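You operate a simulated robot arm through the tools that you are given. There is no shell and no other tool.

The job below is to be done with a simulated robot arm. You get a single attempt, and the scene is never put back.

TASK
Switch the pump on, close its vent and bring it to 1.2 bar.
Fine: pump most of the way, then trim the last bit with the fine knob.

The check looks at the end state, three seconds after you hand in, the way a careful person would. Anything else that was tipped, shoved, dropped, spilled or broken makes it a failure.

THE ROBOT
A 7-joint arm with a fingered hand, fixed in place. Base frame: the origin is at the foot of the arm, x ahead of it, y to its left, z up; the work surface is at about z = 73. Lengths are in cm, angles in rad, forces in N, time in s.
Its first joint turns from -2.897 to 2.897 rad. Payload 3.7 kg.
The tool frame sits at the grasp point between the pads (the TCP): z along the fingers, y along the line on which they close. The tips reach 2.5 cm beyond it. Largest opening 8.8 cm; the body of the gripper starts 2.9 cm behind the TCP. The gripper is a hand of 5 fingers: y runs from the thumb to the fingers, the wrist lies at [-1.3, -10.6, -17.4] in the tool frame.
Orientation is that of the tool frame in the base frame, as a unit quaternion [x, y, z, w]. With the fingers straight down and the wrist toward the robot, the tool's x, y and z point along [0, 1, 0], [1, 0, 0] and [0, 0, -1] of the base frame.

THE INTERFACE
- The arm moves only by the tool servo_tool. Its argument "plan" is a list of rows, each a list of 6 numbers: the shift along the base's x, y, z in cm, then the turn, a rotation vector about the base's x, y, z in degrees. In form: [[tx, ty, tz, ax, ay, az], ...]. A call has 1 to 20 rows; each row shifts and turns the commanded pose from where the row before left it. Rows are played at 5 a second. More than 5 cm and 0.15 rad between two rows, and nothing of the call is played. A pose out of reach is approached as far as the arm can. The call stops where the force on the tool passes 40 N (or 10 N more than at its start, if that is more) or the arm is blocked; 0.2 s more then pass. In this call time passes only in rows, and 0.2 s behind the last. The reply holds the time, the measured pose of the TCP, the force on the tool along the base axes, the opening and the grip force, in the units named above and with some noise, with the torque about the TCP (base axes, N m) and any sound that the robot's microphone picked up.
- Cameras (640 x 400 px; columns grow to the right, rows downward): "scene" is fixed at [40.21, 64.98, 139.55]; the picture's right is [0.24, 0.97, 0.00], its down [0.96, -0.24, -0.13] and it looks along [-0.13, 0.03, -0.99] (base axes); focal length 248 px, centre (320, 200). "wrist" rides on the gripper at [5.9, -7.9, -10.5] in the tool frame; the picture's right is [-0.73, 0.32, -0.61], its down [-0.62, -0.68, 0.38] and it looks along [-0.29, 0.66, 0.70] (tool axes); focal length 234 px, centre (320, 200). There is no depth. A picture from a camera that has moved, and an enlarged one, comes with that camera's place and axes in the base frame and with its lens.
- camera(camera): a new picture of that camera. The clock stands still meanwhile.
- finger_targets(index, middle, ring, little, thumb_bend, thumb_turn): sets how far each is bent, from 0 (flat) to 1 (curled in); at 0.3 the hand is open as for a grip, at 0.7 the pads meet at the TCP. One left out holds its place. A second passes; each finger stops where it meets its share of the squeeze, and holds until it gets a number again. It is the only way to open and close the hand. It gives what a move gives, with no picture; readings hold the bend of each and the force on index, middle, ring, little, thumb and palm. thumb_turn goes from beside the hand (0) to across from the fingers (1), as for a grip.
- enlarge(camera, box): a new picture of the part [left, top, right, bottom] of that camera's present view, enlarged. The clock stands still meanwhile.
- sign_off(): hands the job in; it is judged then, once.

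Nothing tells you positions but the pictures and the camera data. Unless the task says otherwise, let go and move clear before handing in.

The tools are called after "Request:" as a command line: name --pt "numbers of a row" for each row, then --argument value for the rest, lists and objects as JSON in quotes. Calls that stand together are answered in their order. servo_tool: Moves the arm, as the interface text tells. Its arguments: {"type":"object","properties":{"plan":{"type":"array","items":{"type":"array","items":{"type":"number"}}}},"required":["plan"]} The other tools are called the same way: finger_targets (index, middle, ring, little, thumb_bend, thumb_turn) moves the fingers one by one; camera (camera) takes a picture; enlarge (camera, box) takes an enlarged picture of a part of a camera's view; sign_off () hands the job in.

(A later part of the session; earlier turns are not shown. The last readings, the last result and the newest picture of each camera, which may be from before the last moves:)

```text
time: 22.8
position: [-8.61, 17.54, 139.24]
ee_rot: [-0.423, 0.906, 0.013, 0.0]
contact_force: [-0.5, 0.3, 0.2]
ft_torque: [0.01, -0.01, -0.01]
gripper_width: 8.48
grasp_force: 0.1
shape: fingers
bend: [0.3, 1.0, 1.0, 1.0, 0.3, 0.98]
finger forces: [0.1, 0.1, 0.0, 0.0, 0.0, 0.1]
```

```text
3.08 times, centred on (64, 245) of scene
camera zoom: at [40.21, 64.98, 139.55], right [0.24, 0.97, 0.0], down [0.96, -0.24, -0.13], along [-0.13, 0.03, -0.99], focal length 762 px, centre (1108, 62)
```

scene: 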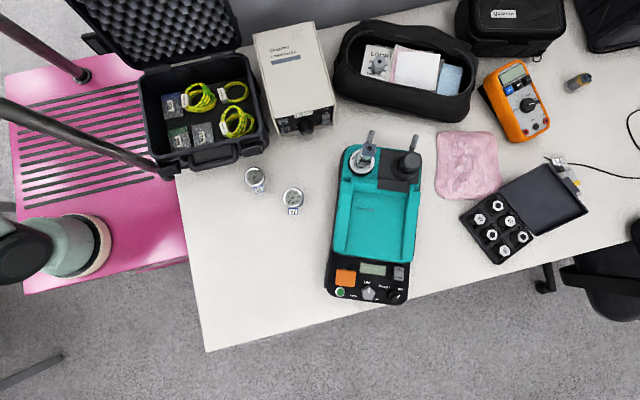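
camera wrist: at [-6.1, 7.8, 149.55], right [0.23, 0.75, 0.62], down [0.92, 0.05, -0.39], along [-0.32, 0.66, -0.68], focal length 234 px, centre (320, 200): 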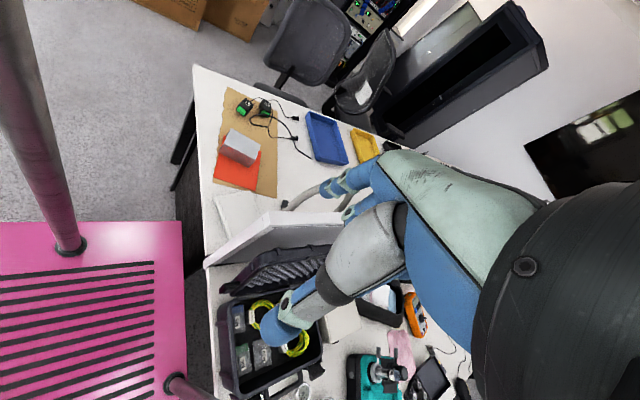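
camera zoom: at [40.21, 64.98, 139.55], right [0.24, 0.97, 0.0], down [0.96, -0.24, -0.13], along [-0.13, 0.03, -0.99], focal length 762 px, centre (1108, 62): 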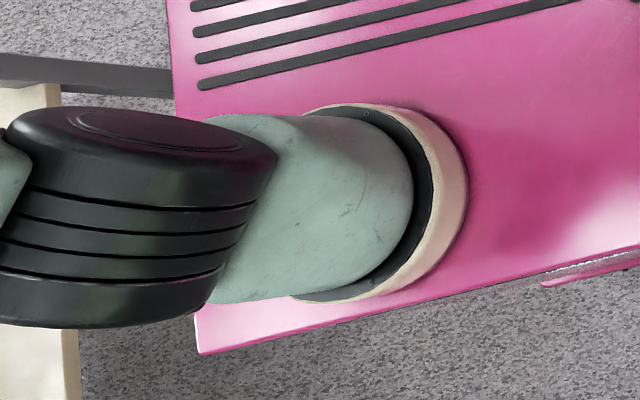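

Moving smoothly, with post B seen well behind. I'll continue drawing the wrist in over the base axis.

Request:
servo_tool --pt "2.2 -1.8 1.0 0 0 0" --pt "2.2 -1.8 1.0 0 0 0" --pt "2.2 -1.8 1.0 0 0 0" --pt "2.2 -1.8 1.0 0 0 0" --pt "2.2 -1.8 1.0 0 0 0"

Request:
camera --camera "wrist"

Request:
camera --camera "scene"

```text
time: 24.0
position: [2.41, 8.73, 144.58]
ee_rot: [-0.423, 0.906, 0.013, -0.001]
contact_force: [0.1, 0.5, 0.6]
ft_torque: [0.0, 0.02, 0.01]
gripper_width: 8.45
grasp_force: 0.1
shape: fingers
bend: [0.3, 1.0, 1.0, 1.0, 0.3, 0.98]
finger forces: [0.0, 0.1, 0.0, 0.0, 0.0, 0.1]
```

```text
taken
camera wrist: at [4.96, -1.08, 154.74], right [0.23, 0.75, 0.62], down [0.92, 0.05, -0.39], along [-0.33, 0.66, -0.68], focal length 234 px, centre (320, 200)
```

wrist: 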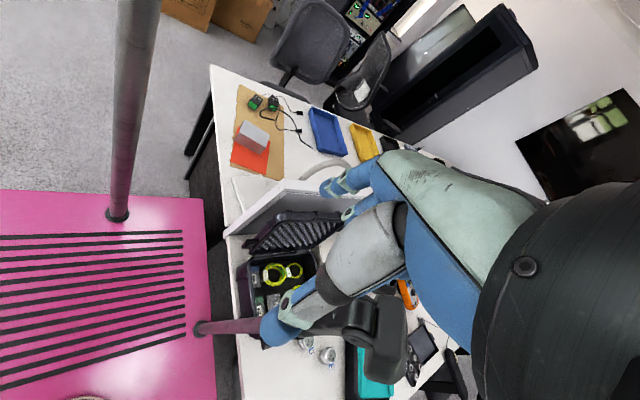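

```text
taken
```

scene: 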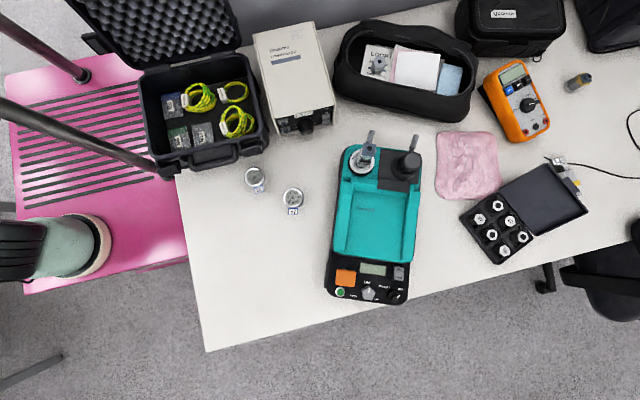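

Now post A comes into view beside the thumb, with a dark block at its upper end. I'll enlarge to see it.

Request:
enlarge --camera "wrist" --box '[180, 240, 440, 400]'

Request:
enlarge --camera "wrist" --box '[60, 0, 260, 240]'

```text
2.46 times, centred on (310, 320) of wrist
camera zoom: at [4.96, -1.08, 154.74], right [0.23, 0.75, 0.62], down [0.92, 0.05, -0.39], along [-0.33, 0.66, -0.68], focal length 576 px, centre (345, -95)
```

zoom: 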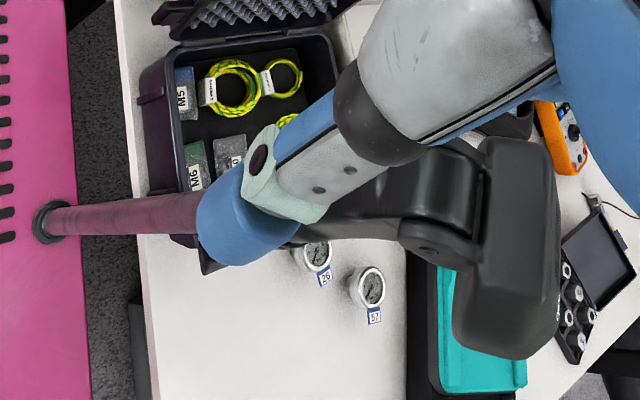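

```text
1.67 times, centred on (160, 120) of wrist
camera zoom: at [4.96, -1.08, 154.74], right [0.23, 0.75, 0.62], down [0.92, 0.05, -0.39], along [-0.33, 0.66, -0.68], focal length 390 px, centre (587, 333)
```

zoom: 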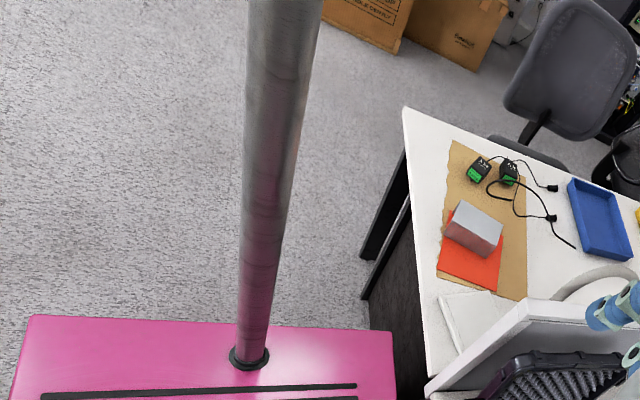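

The dark block is an instrument head on top of post A, near (14, 27) with its top at about z = 136. My hand is already above that, so I can swing clockwise over it while staying high.

Request:
servo_tool --pt "2.09 2.7 0.4 0 0 -7" --pt "2.39 2.42 0.4 0 0 -7" --pt "2.68 2.11 0.4 0 0 -7"

Request:
camera --camera "wrist"

```text
time: 24.8
position: [9.72, 15.84, 145.8]
ee_rot: [-0.25, 0.968, 0.013, 0.002]
contact_force: [-0.9, -0.9, -0.2]
ft_torque: [-0.02, -0.04, -0.01]
gripper_width: 8.46
grasp_force: 0.1
shape: fingers
bend: [0.3, 1.0, 1.0, 1.0, 0.3, 0.98]
finger forces: [0.0, 0.0, 0.1, 0.0, 0.1, 0.0]
```

```text
taken
camera wrist: at [8.41, 5.84, 155.92], right [0.48, 0.62, 0.62], down [0.87, -0.28, -0.39], along [-0.07, 0.73, -0.68], focal length 234 px, centre (320, 200)
```

wrist: 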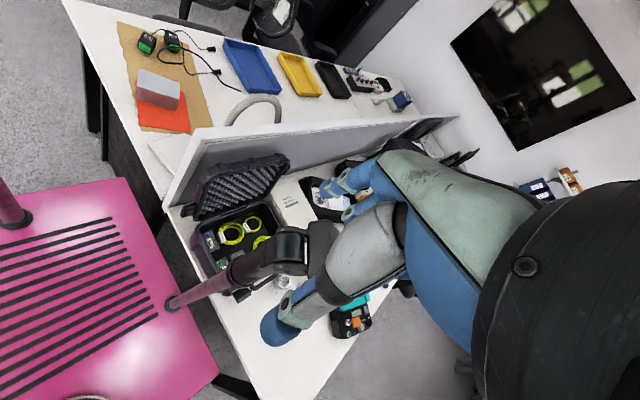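

The mast head is clearly visible below the hand. I'll check its top height by enlarging before passing over it.

Request:
enlarge --camera "wrist" --box '[180, 190, 380, 315]'

```text
3.20 times, centred on (280, 252) of wrist
camera zoom: at [8.41, 5.84, 155.92], right [0.48, 0.62, 0.62], down [0.87, -0.28, -0.39], along [-0.07, 0.73, -0.68], focal length 749 px, centre (448, 32)
```

zoom: 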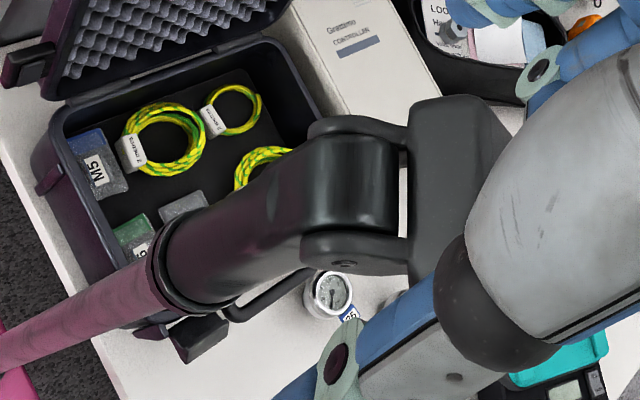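

The head tops out around z = 137, about 6 cm under my fingertips. I'll continue the swing over it.

Request:
servo_tool --pt "2.91 1.77 0.3 0 0 -7" --pt "3.1 1.4 0.2 0 0 -7" --pt "3.25 1.01 0 0 0 -7" --pt "3.36 0.61 0 0 0 -7" --pt "3.4 0.2 0 0 0 -7" --pt "3.4 -0.22 0 0 0 -7" --pt "3.34 -0.63 0 0 0 -7"

Request:
camera --camera "wrist"

Request:
camera --camera "scene"

```text
time: 26.4
position: [32.24, 19.93, 146.43]
ee_rot: [0.174, 0.985, 0.011, 0.008]
contact_force: [0.3, 0.5, 0.6]
ft_torque: [0.03, 0.01, 0.0]
gripper_width: 8.46
grasp_force: 0.1
shape: fingers
bend: [0.3, 1.0, 1.0, 1.0, 0.3, 0.98]
finger forces: [0.0, 0.0, 0.1, 0.0, 0.0, 0.0]
```

```text
taken
camera wrist: at [23.9, 14.4, 156.51], right [0.78, 0.04, 0.62], down [0.36, -0.85, -0.39], along [0.51, 0.53, -0.68], focal length 234 px, centre (320, 200)
```

wrist: 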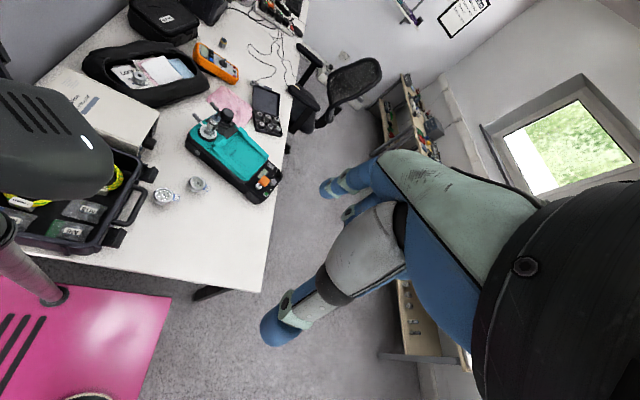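

```text
taken
```

scene: 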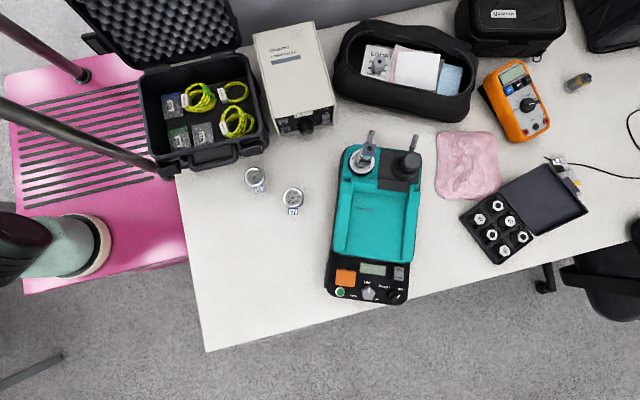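

The arm is now on the clear side of the post. I'll reach out and down toward a spot above the pump's panel.

Request:
servo_tool --pt "1.4 3.0 -2.5 0 0 -0.5" --pt "1.4 3.0 -2.5 0 0 -0.5" --pt "1.4 3.0 -2.5 0 0 -0.5" --pt "1.4 3.0 -2.5 0 0 -0.5" --pt "1.4 3.0 -2.5 0 0 -0.5" --pt "1.4 3.0 -2.5 0 0 -0.5" --pt "1.4 3.0 -2.5 0 0 -0.5"

Request:
camera --camera "scene"

```text
time: 28.0
position: [42.28, 41.25, 128.67]
ee_rot: [0.204, 0.979, 0.011, 0.006]
contact_force: [-0.1, -0.2, 0.9]
ft_torque: [0.03, 0.01, 0.03]
gripper_width: 8.45
grasp_force: 0.1
shape: fingers
bend: [0.3, 1.0, 1.0, 1.0, 0.3, 0.98]
finger forces: [0.1, 0.0, 0.1, 0.0, 0.0, 0.0]
```

```text
taken
```

scene: 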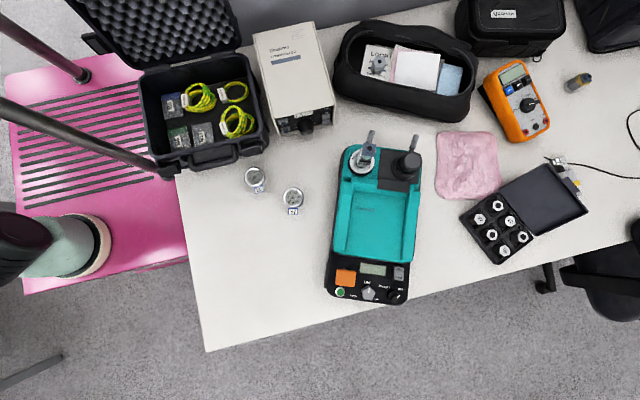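

The reach is clear. I'll continue to a spot about 13 cm above the power button.

Request:
servo_tool --pt "1.3 2.4 -3.4 0 0 -0.3" --pt "1.3 2.4 -3.4 0 0 -0.3" --pt "1.3 2.4 -3.4 0 0 -0.3" --pt "1.3 2.4 -3.4 0 0 -0.3" --pt "1.3 2.4 -3.4 0 0 -0.3" --pt "1.2 2.4 -3.4 0 0 -0.3" --pt "1.2 2.4 -3.4 0 0 -0.3" --pt "1.2 2.4 -3.4 0 0 -0.3" --pt "0 1.0 -3.4 0 0 0"

Request:
camera --camera "scene"

Request:
camera --camera "wrist"

```text
time: 30.0
position: [52.48, 61.07, 97.8]
ee_rot: [0.223, 0.975, 0.011, 0.008]
contact_force: [0.2, 0.3, -0.6]
ft_torque: [0.0, 0.01, 0.0]
gripper_width: 8.46
grasp_force: 0.1
shape: fingers
bend: [0.3, 1.0, 1.0, 1.0, 0.3, 0.98]
finger forces: [0.0, 0.0, 0.0, 0.0, 0.0, 0.0]
```

```text
taken
```

scene: 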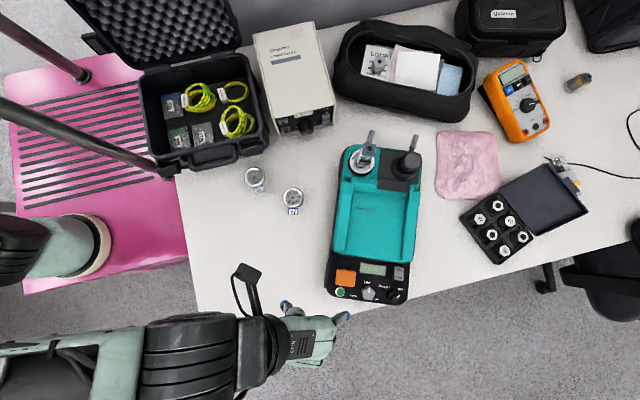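

```text
taken
camera wrist: at [43.61, 56.4, 108.07], right [0.78, -0.04, 0.62], down [0.27, -0.88, -0.39], along [0.56, 0.48, -0.68], focal length 234 px, centre (320, 200)
```

wrist: 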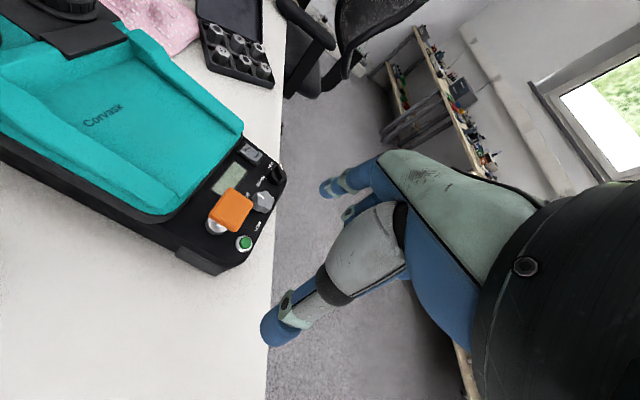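

The hand is in place above the near side of the panel. I'll enlarge both views to refine positions.

Request:
enlarge --camera "wrist" --box '[160, 120, 320, 280]'

Request:
enlarge --camera "scene" --box '[270, 245, 430, 345]'

```text
2.50 times, centred on (240, 200) of wrist
camera zoom: at [43.61, 56.4, 108.07], right [0.78, -0.04, 0.62], down [0.27, -0.88, -0.39], along [0.56, 0.48, -0.68], focal length 585 px, centre (520, 200)
```

zoom: 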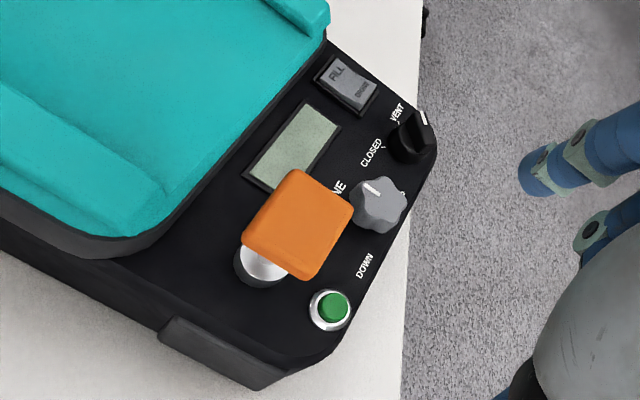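

```text
4.00 times, centred on (350, 295) of scene
camera zoom: at [40.21, 64.98, 139.55], right [0.24, 0.97, 0.0], down [0.96, -0.24, -0.13], along [-0.13, 0.03, -0.99], focal length 991 px, centre (200, -180)
```

zoom: 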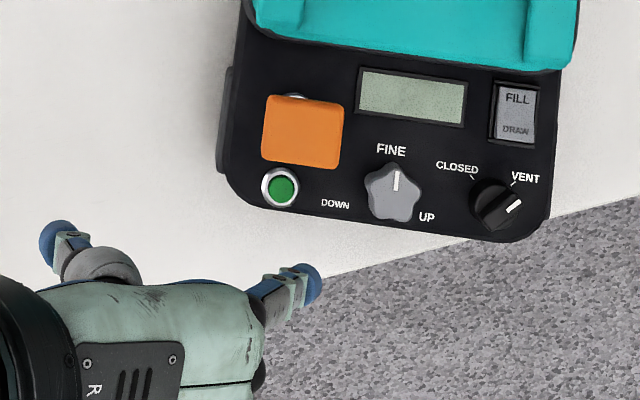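

The index tip measures at about (54.6, 65.9), right over the green button at (54.5, 66.3). I'll lower it most of the way and check.

Request:
servo_tool --pt "-0.05 0.35 -3 0 0 0" --pt "0 0 -3 0 0 0" --pt "0 0 -3 0 0 0" --pt "0 0 -2.5 0 0 0" --pt "0 0 -1.5 0 0 0"

Request:
enlarge --camera "scene" --box '[270, 245, 430, 345]'

Request:
enlarge --camera "wrist" --box '[240, 100, 440, 225]'

```text
time: 31.2
position: [52.44, 61.67, 85.05]
ee_rot: [0.224, 0.974, 0.01, 0.008]
contact_force: [-0.1, -0.3, -0.2]
ft_torque: [0.0, 0.02, 0.02]
gripper_width: 8.47
grasp_force: 0.0
shape: fingers
bend: [0.3, 1.0, 1.0, 1.0, 0.3, 0.98]
finger forces: [0.0, 0.0, 0.0, 0.0, 0.0, 0.1]
```

```text
4.00 times, centred on (350, 295) of scene
camera zoom: at [40.21, 64.98, 139.55], right [0.24, 0.97, 0.0], down [0.96, -0.24, -0.13], along [-0.13, 0.03, -0.99], focal length 991 px, centre (200, -180)
```

zoom: 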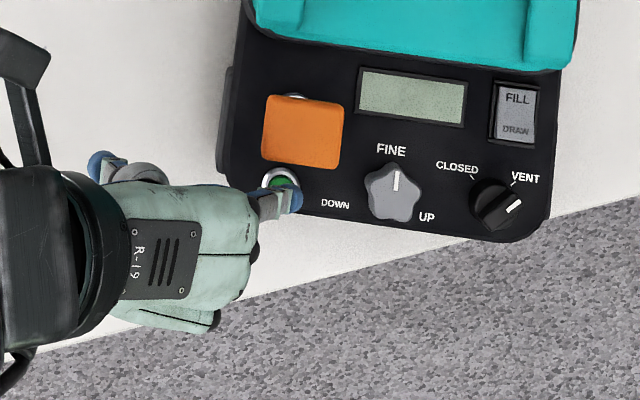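

```text
3.20 times, centred on (340, 162) of wrist
camera zoom: at [43.44, 57.04, 95.23], right [0.78, -0.04, 0.62], down [0.27, -0.88, -0.39], along [0.56, 0.48, -0.68], focal length 749 px, centre (256, 320)
```

zoom: 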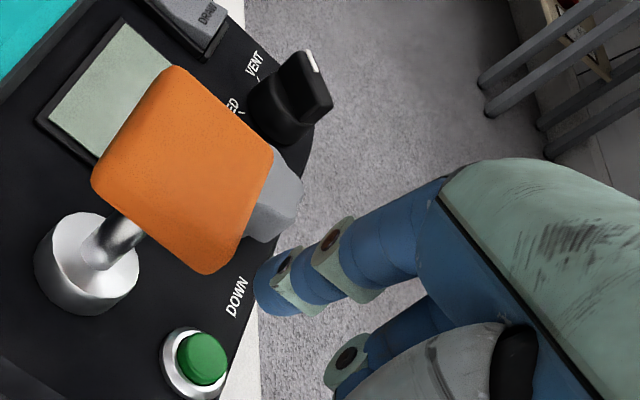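

The index tip is centred over the button with about 3 cm to go. I'll lower it slowly until the button clicks.

Request:
servo_tool --pt "0.1 0 -0.8 0 0 0" --pt "0 0 -0.8 0 0 0" --pt "0 0 -0.6 0 0 0" --pt "0 0 -0.3 0 0 0" --pt "0 0 -0.2 0 0 0" --pt "0 0 -0.2 0 0 0"

Request:
enlarge --camera "scene" --box '[310, 250, 430, 325]'

```text
time: 32.6
position: [52.45, 61.52, 82.24]
ee_rot: [0.224, 0.975, 0.011, 0.008]
contact_force: [-0.1, 0.4, -0.1]
ft_torque: [0.02, -0.01, -0.01]
gripper_width: 8.48
grasp_force: 0.1
shape: fingers
bend: [0.3, 1.0, 1.0, 1.0, 0.3, 0.98]
finger forces: [0.0, 0.0, 0.0, 0.1, 0.1, 0.0]
```

```text
5.33 times, centred on (370, 288) of scene
camera zoom: at [40.21, 64.98, 139.55], right [0.24, 0.97, 0.0], down [0.96, -0.24, -0.13], along [-0.13, 0.03, -0.99], focal length 1322 px, centre (53, -267)
```

zoom: 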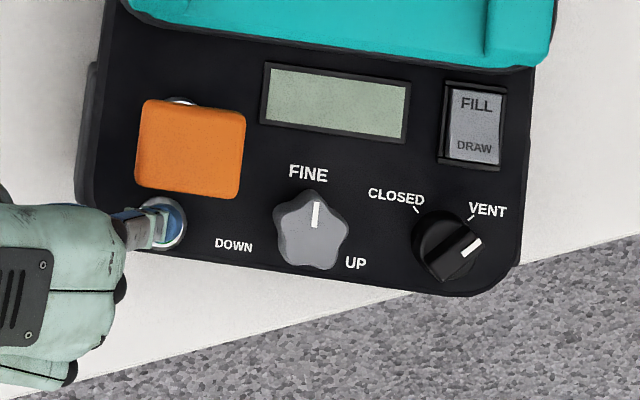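

The tip is on the button but not pressing yet. I'll continue down in small steps.

Request:
servo_tool --pt "0 0 -0.2 0 0 0" --pt "0 0 -0.2 0 0 0" --pt "0 0 -0.2 0 0 0" --pt "0 0 -0.15 0 0 0" --pt "0 0 -0.15 0 0 0"

Request:
enlarge --camera "scene" --box '[310, 250, 430, 325]'

```text
time: 33.8
position: [52.41, 61.65, 81.27]
ee_rot: [0.223, 0.975, 0.011, 0.008]
contact_force: [0.1, -0.1, 4.9]
ft_torque: [0.19, -0.09, 0.0]
gripper_width: 8.56
grasp_force: 1.7
shape: fingers
bend: [0.3, 1.0, 1.0, 1.0, 0.3, 0.98]
finger forces: [4.6, 0.0, 0.0, 0.1, 0.0, 0.0]
heard: click
```

```text
5.33 times, centred on (370, 288) of scene
camera zoom: at [40.21, 64.98, 139.55], right [0.24, 0.97, 0.0], down [0.96, -0.24, -0.13], along [-0.13, 0.03, -0.99], focal length 1322 px, centre (53, -267)
```

zoom: 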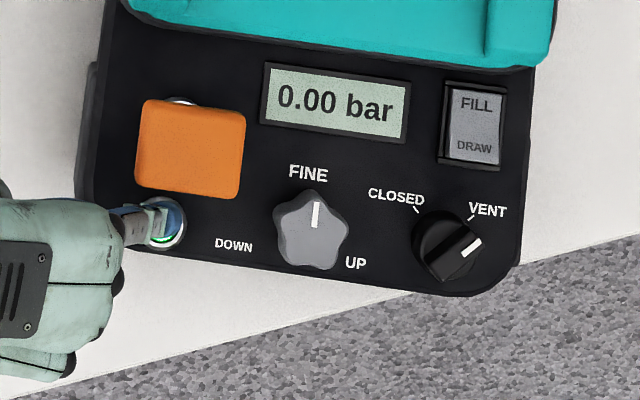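

The button clicked and the display reads "0.00 bar", so the pump is on. I'll lift straight up, then look at the vent knob and the FILL/DRAW rocker.

Request:
servo_tool --pt "0 0 1 0 0 0" --pt "0 0 3 0 0 0" --pt "0 0 3 0 0 0" --pt "0 0 3 0 0 0" --pt "0 0 2 0 0 0"

Request:
enlarge --camera "scene" --box '[360, 255, 424, 305]'

Request:
enlarge --camera "wrist" --box '[200, 100, 320, 200]'

```text
time: 35.0
position: [52.42, 61.45, 93.27]
ee_rot: [0.224, 0.974, 0.01, 0.007]
contact_force: [-0.3, 0.0, -0.9]
ft_torque: [0.0, 0.01, -0.04]
gripper_width: 8.5
grasp_force: 0.0
shape: fingers
bend: [0.3, 1.0, 1.0, 1.0, 0.3, 0.98]
finger forces: [0.0, 0.0, 0.0, 0.1, 0.0, 0.0]
```

```text
8.00 times, centred on (392, 280) of scene
camera zoom: at [40.21, 64.98, 139.55], right [0.24, 0.97, 0.0], down [0.96, -0.24, -0.13], along [-0.13, 0.03, -0.99], focal length 1982 px, centre (-256, -440)
```

zoom: 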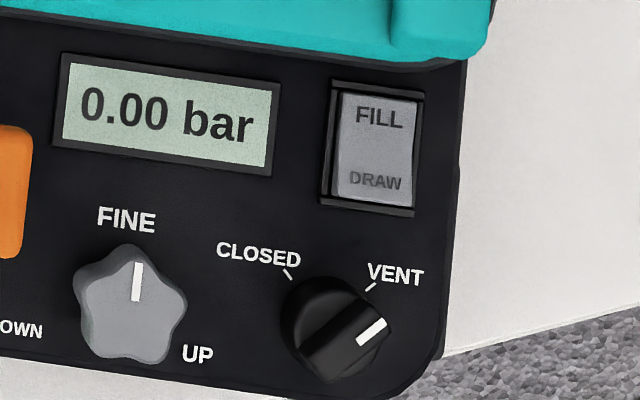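

```text
4.00 times, centred on (260, 150) of wrist
camera zoom: at [43.53, 56.75, 103.48], right [0.78, -0.04, 0.62], down [0.27, -0.88, -0.39], along [0.56, 0.48, -0.68], focal length 937 px, centre (560, 400)
```

zoom: 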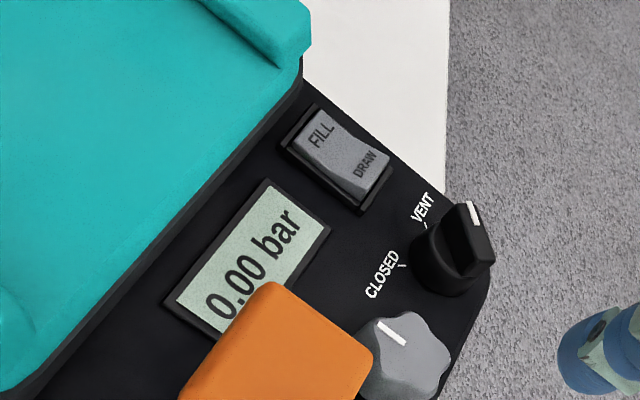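

The pump is on; the rocker looks set to FILL but I'll confirm that by how the reading responds. Next I'll move over the vent knob at about (57.8, 77.4, top 82.3), turning the hand so the pinch lies across its ridge.

Request:
servo_tool --pt "0.9 2.66 0 0 0 -6.8" --pt "0.9 2.66 0 0 0 -6.8" --pt "0.9 2.66 0 0 0 -6.8" --pt "0.9 2.66 0 0 0 -6.8" --pt "0.9 2.66 0 0 0 -6.8" --pt "0.9 2.66 0 0 0 -6.8"

Request:
enlarge --camera "scene" --box '[310, 235, 470, 335]'

Request:
camera --camera "wrist"

```text
time: 36.4
position: [57.71, 77.47, 93.04]
ee_rot: [0.55, 0.835, 0.008, 0.011]
contact_force: [-0.9, -0.1, 0.7]
ft_torque: [-0.02, 0.05, -0.04]
gripper_width: 8.5
grasp_force: 0.1
shape: fingers
bend: [0.3, 1.0, 1.0, 1.0, 0.3, 0.98]
finger forces: [0.1, 0.1, 0.0, 0.1, 0.1, 0.1]
```

```text
4.00 times, centred on (390, 285) of scene
camera zoom: at [40.21, 64.98, 139.55], right [0.24, 0.97, 0.0], down [0.96, -0.24, -0.13], along [-0.13, 0.03, -0.99], focal length 991 px, centre (40, -140)
```

zoom: 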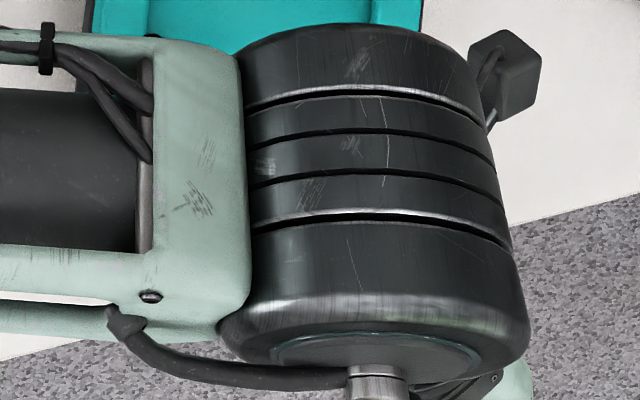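

```text
taken
camera wrist: at [47.89, 79.86, 103.39], right [0.57, -0.54, 0.62], down [-0.37, -0.84, -0.39], along [0.74, -0.01, -0.68], focal length 234 px, centre (320, 200)
```

wrist: 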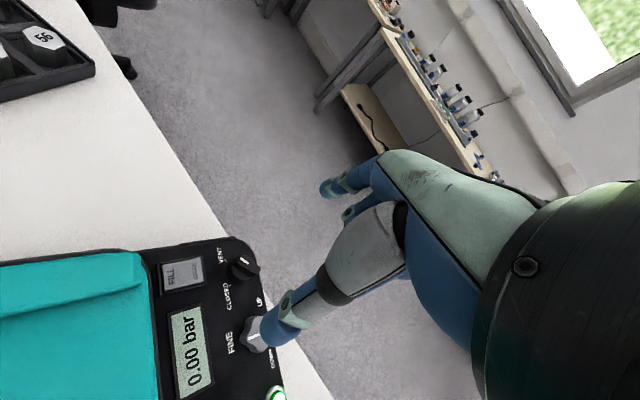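

The forearm now blocks the scene camera, but the wrist camera sees the vent knob well. I'll enlarge to fix its position.

Request:
enlarge --camera "wrist" --box '[160, 220, 320, 320]'

```text
4.00 times, centred on (240, 270) of wrist
camera zoom: at [47.89, 79.86, 103.39], right [0.57, -0.54, 0.62], down [-0.37, -0.84, -0.39], along [0.74, -0.01, -0.68], focal length 937 px, centre (640, -80)
```

zoom: 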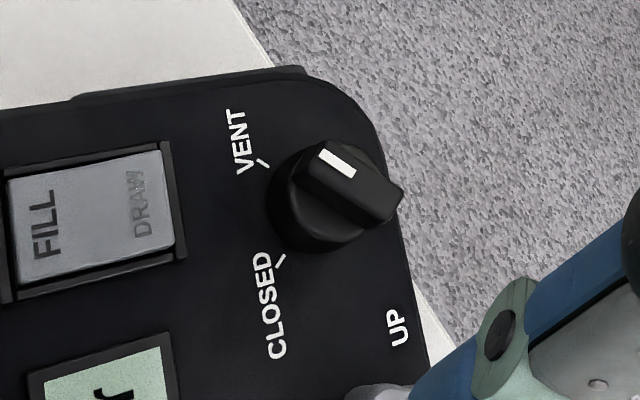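

The vent ridge centre is near (57.85, 77.75), its pointer bearing about 110°, and the current hand yaw of 23° is right for a pinch. I'll narrow the pinch, lower toward it and look again.

Request:
finger_targets --index 0.48 --thumb_bend 0.48

Request:
servo_tool --pt "0.1 0.2 -2.5 0 0 -0.5" --pt "0 0 -2.5 0 0 0" --pt "0 0 -2 0 0 0"

Request:
camera --camera "wrist"

Request:
enlarge --camera "wrist" --box '[220, 180, 380, 300]'

```text
time: 37.4
position: [57.7, 77.48, 93.11]
ee_rot: [0.55, 0.835, 0.007, 0.012]
contact_force: [0.7, 0.4, -0.5]
ft_torque: [-0.04, -0.02, 0.03]
gripper_width: 4.65
grasp_force: 0.0
shape: fingers
bend: [0.48, 1.0, 1.0, 1.0, 0.48, 1.0]
finger forces: [0.2, 0.0, 0.1, 0.0, 0.0, 0.0]
```

```text
time: 38.2
position: [57.82, 77.78, 86.27]
ee_rot: [0.554, 0.833, 0.008, 0.01]
contact_force: [0.7, 0.3, 0.9]
ft_torque: [-0.01, 0.0, 0.0]
gripper_width: 4.62
grasp_force: 0.0
shape: fingers
bend: [0.48, 1.0, 1.0, 1.0, 0.48, 1.0]
finger forces: [0.1, 0.0, 0.0, 0.0, 0.1, 0.0]
```

```text
taken
camera wrist: at [48.01, 80.21, 96.45], right [0.56, -0.54, 0.62], down [-0.38, -0.84, -0.39], along [0.74, -0.01, -0.68], focal length 234 px, centre (320, 200)
```

wrist: 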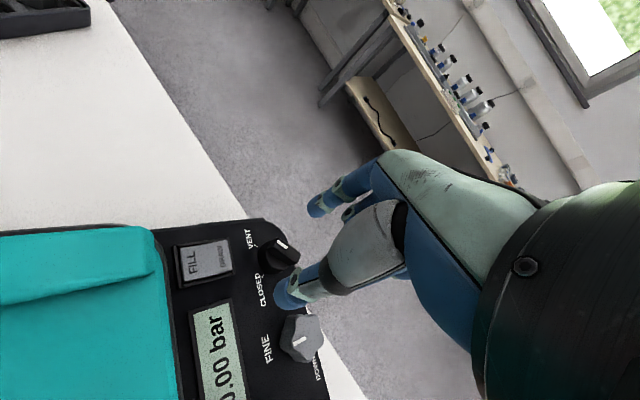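

```text
3.33 times, centred on (300, 240) of wrist
camera zoom: at [48.01, 80.21, 96.45], right [0.56, -0.54, 0.62], down [-0.38, -0.84, -0.39], along [0.74, -0.01, -0.68], focal length 781 px, centre (387, 67)
```

zoom: 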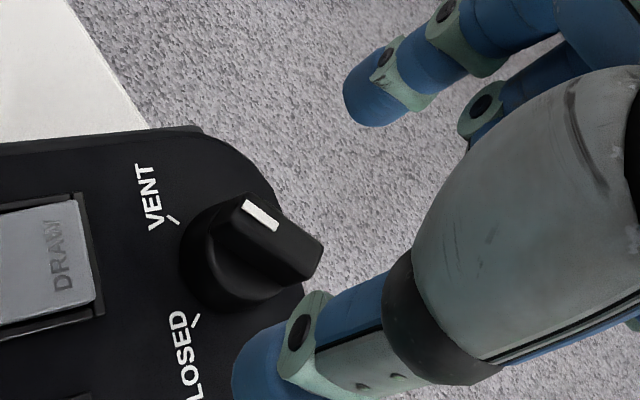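

The pinch is well lined up, about 0.2 cm off. I'll correct that and lower the fingertips to either side of the ridge.

Request:
servo_tool --pt "-0.1 0.2 -1 0 0 0" --pt "0 0 -0.8 0 0 0" --pt "0 0 -0.6 0 0 0" --pt "0 0 -0.4 0 0 0"

Request:
enlarge --camera "wrist" --box '[240, 160, 400, 280]'

```text
time: 39.2
position: [57.73, 77.79, 83.37]
ee_rot: [0.553, 0.833, 0.007, 0.01]
contact_force: [0.5, -0.2, 0.2]
ft_torque: [0.02, 0.01, -0.03]
gripper_width: 4.63
grasp_force: 0.0
shape: fingers
bend: [0.48, 1.0, 1.0, 1.0, 0.48, 1.0]
finger forces: [0.0, 0.0, 0.1, 0.0, 0.1, 0.1]
```

```text
3.33 times, centred on (320, 220) of wrist
camera zoom: at [47.99, 80.34, 93.58], right [0.56, -0.54, 0.62], down [-0.38, -0.84, -0.39], along [0.74, -0.01, -0.68], focal length 781 px, centre (320, 133)
```

zoom: 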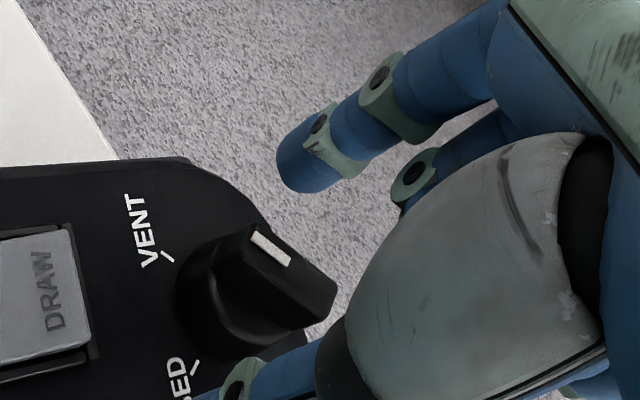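

The tips straddle the ridge. I'll make a small shift to centre on the knob and close the pinch.

Request:
servo_tool --pt "-0.1 0.25 0 0 0 0" --pt "0 0 -0.2 0 0 0"

Request:
finger_targets --index 0.72 --thumb_bend 0.72

Request:
enlarge --camera "wrist" --box '[240, 160, 400, 280]'

```text
time: 39.8
position: [57.6, 78.13, 83.24]
ee_rot: [0.553, 0.833, 0.007, 0.011]
contact_force: [0.0, 0.0, -0.1]
ft_torque: [0.01, -0.01, 0.02]
gripper_width: 4.62
grasp_force: 0.0
shape: fingers
bend: [0.48, 1.0, 1.0, 1.0, 0.48, 1.0]
finger forces: [0.0, 0.1, 0.0, 0.0, 0.1, 0.1]
```

```text
time: 40.8
position: [57.6, 78.13, 83.18]
ee_rot: [0.553, 0.833, 0.007, 0.011]
contact_force: [3.7, 2.8, -0.1]
ft_torque: [0.03, -0.06, -0.03]
gripper_width: 0.44
grasp_force: 3.4
shape: fingers
bend: [0.62, 1.0, 1.0, 1.0, 0.71, 1.0]
finger forces: [5.6, 0.1, 0.1, 0.0, 1.6, 0.0]
```

```text
3.33 times, centred on (320, 220) of wrist
camera zoom: at [47.9, 80.61, 93.37], right [0.56, -0.54, 0.62], down [-0.38, -0.84, -0.39], along [0.74, -0.01, -0.68], focal length 781 px, centre (320, 133)
```

zoom: 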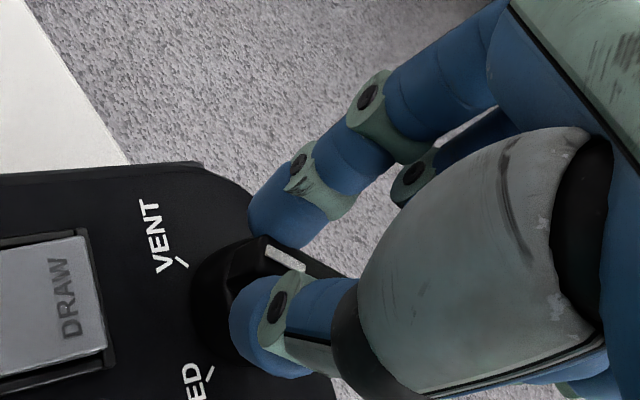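

Index has met the ridge, but the thumb is only lightly touching. I'll shift slightly toward the index side and squeeze a bit more.

Request:
servo_tool --pt "0.25 0.1 0 0 0 0"

Request:
finger_targets --index 0.8 --thumb_bend 0.85

Request:
enlarge --camera "wrist" --box '[240, 160, 400, 280]'

```text
time: 41.2
position: [57.87, 78.29, 83.2]
ee_rot: [0.552, 0.834, 0.006, 0.011]
contact_force: [0.3, 0.7, -0.3]
ft_torque: [0.03, 0.0, -0.04]
gripper_width: 0.39
grasp_force: 3.6
shape: fingers
bend: [0.71, 1.0, 1.0, 1.0, 0.69, 1.0]
finger forces: [3.7, 0.0, 0.0, 0.1, 3.6, 0.0]
```

```text
time: 42.2
position: [57.91, 78.21, 83.08]
ee_rot: [0.554, 0.833, 0.006, 0.01]
contact_force: [-4.5, -3.5, -0.3]
ft_torque: [-0.12, 0.11, -0.03]
gripper_width: 0.21
grasp_force: 11.8
shape: fingers
bend: [0.73, 1.0, 1.0, 1.0, 0.71, 1.0]
finger forces: [8.9, 0.0, 0.0, 0.0, 14.9, 0.0]
```

```text
3.33 times, centred on (320, 220) of wrist
camera zoom: at [48.17, 80.71, 93.36], right [0.56, -0.54, 0.62], down [-0.38, -0.84, -0.39], along [0.74, -0.01, -0.68], focal length 781 px, centre (320, 133)
```

zoom: 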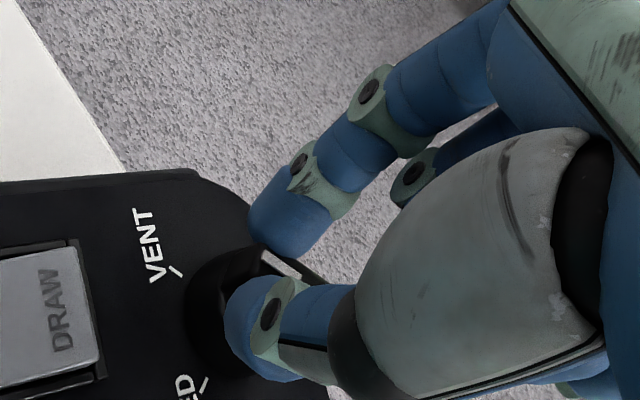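

Both fingers now grip the ridge with 9 and 15 N. I'll turn it counter-clockwise toward CLOSED by 30° and check.

Request:
servo_tool --pt "0 0 0 0 0 5" --pt "0 0 0 0 0 5" --pt "0 0 0 0 0 5" --pt "0 0 0 0 0 5" --pt "0 0 0 0 0 5" --pt "0 0 0 0 0 5"

Request:
enlarge --camera "wrist" --box '[200, 160, 400, 285]'

```text
time: 43.6
position: [57.96, 78.16, 83.17]
ee_rot: [0.319, 0.948, 0.009, 0.009]
contact_force: [-0.6, -9.8, 0.0]
ft_torque: [-0.2, 0.01, -0.07]
gripper_width: 0.24
grasp_force: 12.2
shape: fingers
bend: [0.73, 1.0, 1.0, 1.0, 0.71, 1.0]
finger forces: [8.2, 0.0, 0.0, 0.1, 15.9, 0.0]
```

```text
3.20 times, centred on (300, 222) of wrist
camera zoom: at [48.31, 75.45, 93.42], right [0.76, -0.19, 0.62], down [0.1, -0.91, -0.39], along [0.64, 0.36, -0.68], focal length 749 px, centre (384, 128)
```

zoom: 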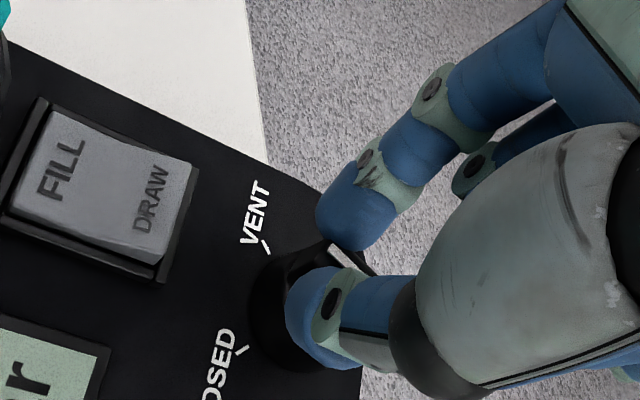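

The knob is turning with the fingers. The sideways force says I'm slightly off-centre in +y, so I'll shift back 0.3 cm while continuing the turn.

Request:
servo_tool --pt "0 -0.1 0 0 0 5" --pt "0 -0.1 0 0 0 5" --pt "0 -0.1 0 0 0 5" --pt "0 0 0 0 0 5" --pt "0 0 0 0 0 5" --pt "0 0 0 0 0 5"

Request:
enlarge --camera "wrist" --box '[200, 160, 400, 285]'

```text
time: 45.0
position: [57.97, 78.01, 83.19]
ee_rot: [0.062, 0.998, 0.012, 0.007]
contact_force: [1.5, -6.7, 0.0]
ft_torque: [-0.12, -0.04, -0.01]
gripper_width: 0.24
grasp_force: 11.7
shape: fingers
bend: [0.73, 1.0, 1.0, 1.0, 0.72, 1.0]
finger forces: [9.2, 0.1, 0.0, 0.0, 15.2, 0.0]
```

```text
3.20 times, centred on (300, 222) of wrist
camera zoom: at [51.09, 70.69, 93.41], right [0.75, 0.22, 0.62], down [0.54, -0.74, -0.39], along [0.38, 0.63, -0.68], focal length 749 px, centre (384, 128)
```

zoom: 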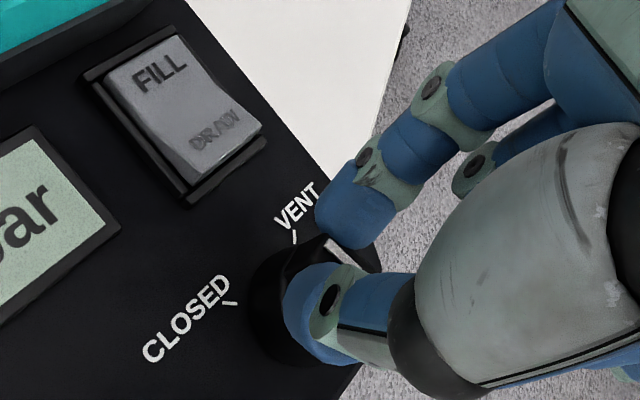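

The pointer is now between VENT and CLOSED. I'll turn the remaining 30°.

Request:
servo_tool --pt "0 -0.1 0 0 0 5" --pt "0 -0.1 0 0 0 5" --pt "0 0 0 0 0 5" --pt "0 0 0 0 0 5" --pt "0 0 0 0 0 5" --pt "0 0 0 0 0 5"

Request:
enlarge --camera "wrist" --box '[200, 160, 400, 285]'

```text
time: 46.4
position: [58.01, 77.75, 83.06]
ee_rot: [-0.198, 0.98, 0.011, 0.003]
contact_force: [3.7, -6.9, 0.0]
ft_torque: [-0.16, -0.11, 0.01]
gripper_width: 0.22
grasp_force: 12.6
shape: fingers
bend: [0.73, 1.0, 1.0, 1.0, 0.72, 1.0]
finger forces: [8.5, 0.1, 0.1, 0.1, 16.5, 0.0]
```

```text
3.20 times, centred on (300, 222) of wrist
camera zoom: at [55.76, 68.02, 93.41], right [0.54, 0.56, 0.62], down [0.84, -0.38, -0.39], along [0.01, 0.74, -0.68], focal length 749 px, centre (384, 128)
```

zoom: 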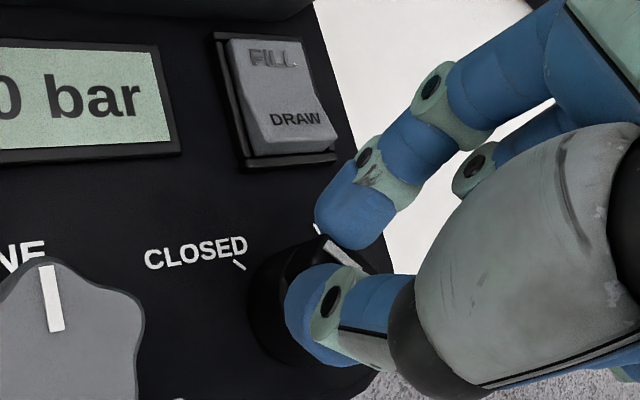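

The hand has turned the full 90° and the pointer faces the CLOSED tick. I'll open the pinch, lift and check.

Request:
finger_targets --index 0.5 --thumb_bend 0.5

Request:
servo_tool --pt "0 0 1 0 0 0" --pt "0 0 2 0 0 0" --pt "0 0 3 0 0 0" --pt "0 0 2 0 0 0"

Request:
camera --camera "wrist"

Request:
enlarge --camera "wrist" --box '[200, 160, 400, 285]'

```text
time: 47.4
position: [58.05, 77.88, 83.25]
ee_rot: [-0.198, 0.98, 0.013, 0.003]
contact_force: [0.9, 0.0, -0.2]
ft_torque: [-0.03, 0.0, -0.01]
gripper_width: 4.08
grasp_force: 0.0
shape: fingers
bend: [0.5, 1.0, 1.0, 1.0, 0.5, 1.0]
finger forces: [0.0, 0.0, 0.0, 0.0, 0.0, 0.0]
```

```text
time: 48.4
position: [58.13, 77.73, 91.31]
ee_rot: [-0.198, 0.98, 0.013, 0.003]
contact_force: [-0.3, 0.0, -0.3]
ft_torque: [0.01, 0.04, 0.02]
gripper_width: 4.11
grasp_force: 0.0
shape: fingers
bend: [0.5, 1.0, 1.0, 1.0, 0.5, 1.0]
finger forces: [0.0, 0.0, 0.0, 0.1, 0.0, 0.1]
```

```text
taken
camera wrist: at [55.75, 67.98, 101.51], right [0.54, 0.56, 0.62], down [0.84, -0.38, -0.39], along [0.01, 0.74, -0.68], focal length 234 px, centre (320, 200)
```

wrist: 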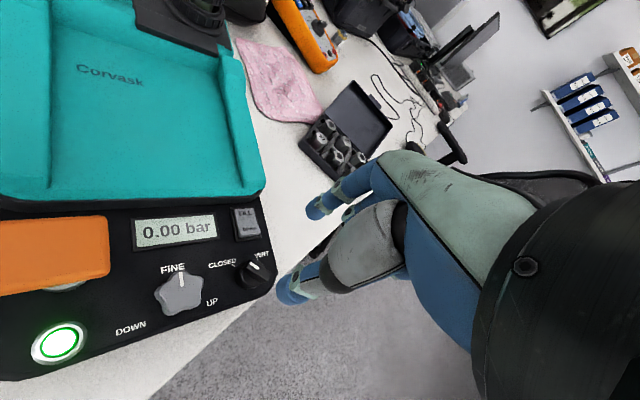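

```text
3.20 times, centred on (300, 222) of wrist
camera zoom: at [55.75, 67.98, 101.51], right [0.54, 0.56, 0.62], down [0.84, -0.38, -0.39], along [0.01, 0.74, -0.68], focal length 749 px, centre (384, 128)
```

zoom: 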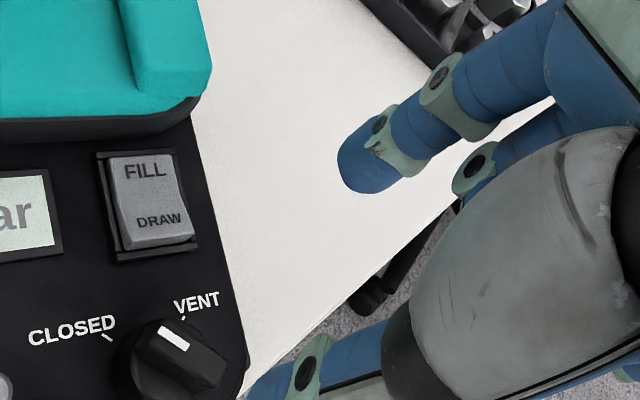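

The pointer is near CLOSED but I need to be sure. I'll take a closer look.

Request:
enlarge --camera "wrist" --box '[200, 230, 290, 290]'

```text
6.67 times, centred on (245, 260) of wrist
camera zoom: at [55.75, 67.98, 101.51], right [0.54, 0.56, 0.62], down [0.84, -0.38, -0.39], along [0.01, 0.74, -0.68], focal length 1561 px, centre (820, -200)
```

zoom: 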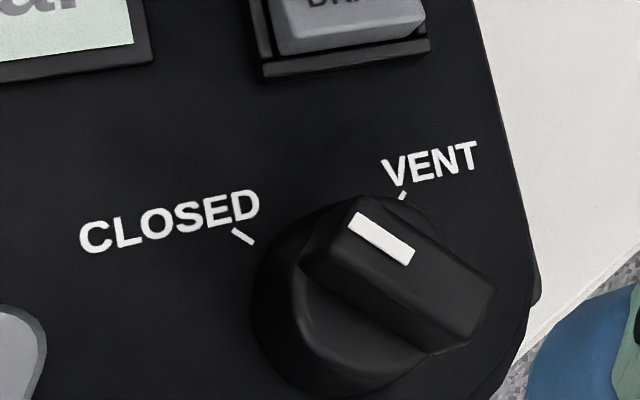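

The pointer bearing works out to about 204°, which matches the CLOSED tick. Next I'll go over the orange pump handle at about (50.85, 68.05, 84) with the pinch closed, and check the view.

Request:
servo_tool --pt "-1.04 -1.38 0.2 0 0 -7" --pt "-1.04 -1.38 0.2 0 0 -7" --pt "-1.04 -1.38 0.2 0 0 -7" --pt "-1.04 -1.38 0 0 0 -7" --pt "-1.04 -1.38 0 0 0 -7" --pt "-1.04 -1.38 0 0 0 -7" --pt "-1.04 -1.38 0 0 0 -7"

Request:
finger_targets --index 0.7 --thumb_bend 0.7

Request:
camera --camera "wrist"

Request:
camera --camera "scene"

```text
time: 50.0
position: [50.71, 68.05, 91.72]
ee_rot: [0.227, 0.974, 0.011, 0.008]
contact_force: [-0.1, 0.0, 0.1]
ft_torque: [-0.03, 0.06, 0.01]
gripper_width: 4.1
grasp_force: 0.0
shape: fingers
bend: [0.5, 1.0, 1.0, 1.0, 0.5, 1.0]
finger forces: [0.0, 0.0, 0.0, 0.0, 0.0, 0.1]
```

```text
time: 51.0
position: [50.61, 67.93, 91.65]
ee_rot: [0.227, 0.974, 0.011, 0.007]
contact_force: [0.2, 0.4, 0.0]
ft_torque: [0.0, -0.04, -0.03]
gripper_width: 0.0
grasp_force: 0.1
shape: fingers
bend: [0.7, 1.0, 1.0, 1.0, 0.7, 1.0]
finger forces: [0.0, 0.1, 0.0, 0.0, 0.0, 0.1]
```

```text
taken
camera wrist: at [41.76, 63.43, 101.96], right [0.78, -0.04, 0.62], down [0.27, -0.88, -0.39], along [0.56, 0.47, -0.68], focal length 234 px, centre (320, 200)
```

wrist: 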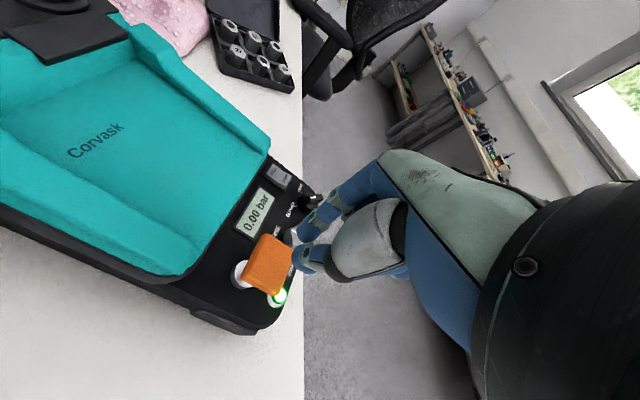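

```text
taken
```

scene: 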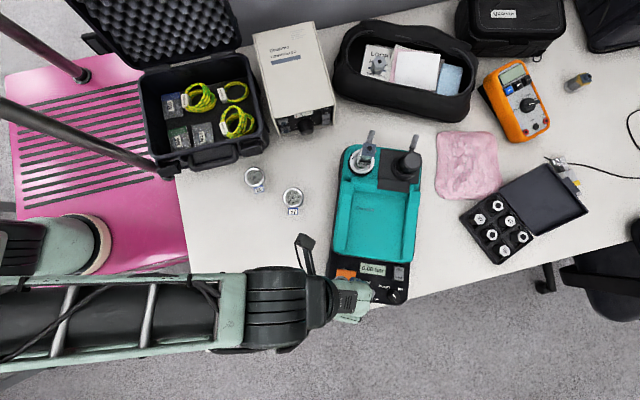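

The pinch tips line up over the centre of the orange plate and the LCD stays visible to both cameras. I'll lower to contact and begin a stroke slowly.

Request:
servo_tool --pt "0.1 0.1 -1.5 0 0 0" --pt "0 0 -1.5 0 0 0" --pt "0 0 -1 0 0 0" --pt "0 0 -0.4 0 0 0" --pt "0 0 -0.4 0 0 0" --pt "0 0 -0.4 0 0 0"

Request:
enlarge --camera "wrist" --box '[200, 170, 360, 290]'

```text
time: 52.4
position: [50.9, 68.23, 86.64]
ee_rot: [0.227, 0.974, 0.011, 0.008]
contact_force: [-0.8, -1.0, 3.0]
ft_torque: [-0.01, 0.08, 0.01]
gripper_width: 0.0
grasp_force: 1.0
shape: fingers
bend: [0.7, 1.0, 1.0, 1.0, 0.7, 1.0]
finger forces: [0.1, 0.1, 0.0, 0.1, 2.2, 0.1]
```

```text
3.33 times, centred on (280, 230) of wrist
camera zoom: at [41.92, 63.56, 96.88], right [0.78, -0.04, 0.62], down [0.27, -0.88, -0.39], along [0.56, 0.47, -0.68], focal length 781 px, centre (453, 100)
```

zoom: 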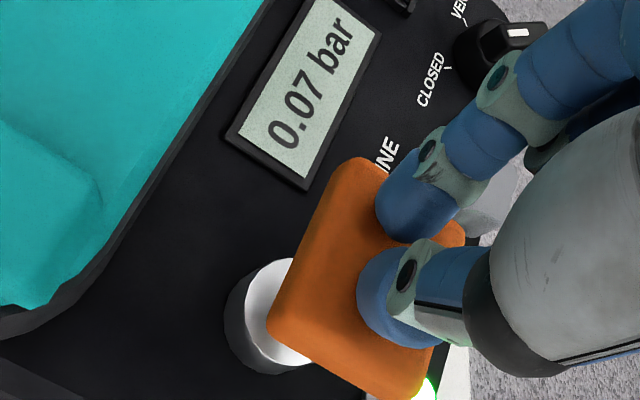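

Touching the plate already gives 0.07 bar, so the rocker is on FILL and the vent is closed. I'll press further a little and read the display.

Request:
servo_tool --pt "0 0 -0.3 0 0 0" --pt "0 0 -0.3 0 0 0" --pt "0 0 -0.3 0 0 0"

Request:
enlarge --camera "wrist" --box '[200, 170, 360, 290]'

```text
time: 53.2
position: [50.72, 68.16, 85.8]
ee_rot: [0.226, 0.974, 0.01, 0.008]
contact_force: [-0.6, -0.5, 2.9]
ft_torque: [-0.03, 0.03, 0.03]
gripper_width: 0.03
grasp_force: 1.3
shape: fingers
bend: [0.7, 1.0, 1.0, 1.0, 0.7, 1.0]
finger forces: [0.1, 0.0, 0.1, 0.0, 3.2, 0.1]
```

```text
3.33 times, centred on (280, 230) of wrist
camera zoom: at [41.88, 63.57, 95.95], right [0.78, -0.04, 0.62], down [0.27, -0.88, -0.39], along [0.56, 0.47, -0.68], focal length 781 px, centre (453, 100)
```

zoom: 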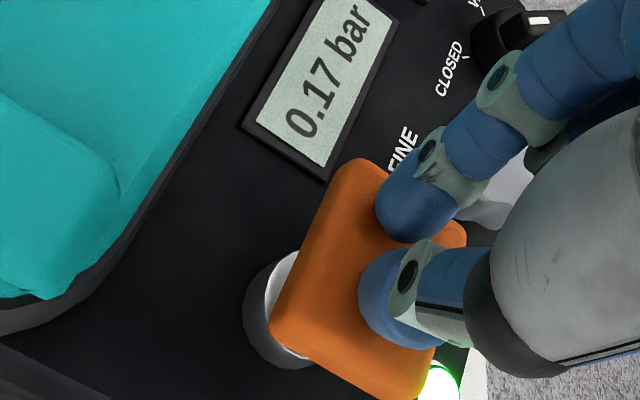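

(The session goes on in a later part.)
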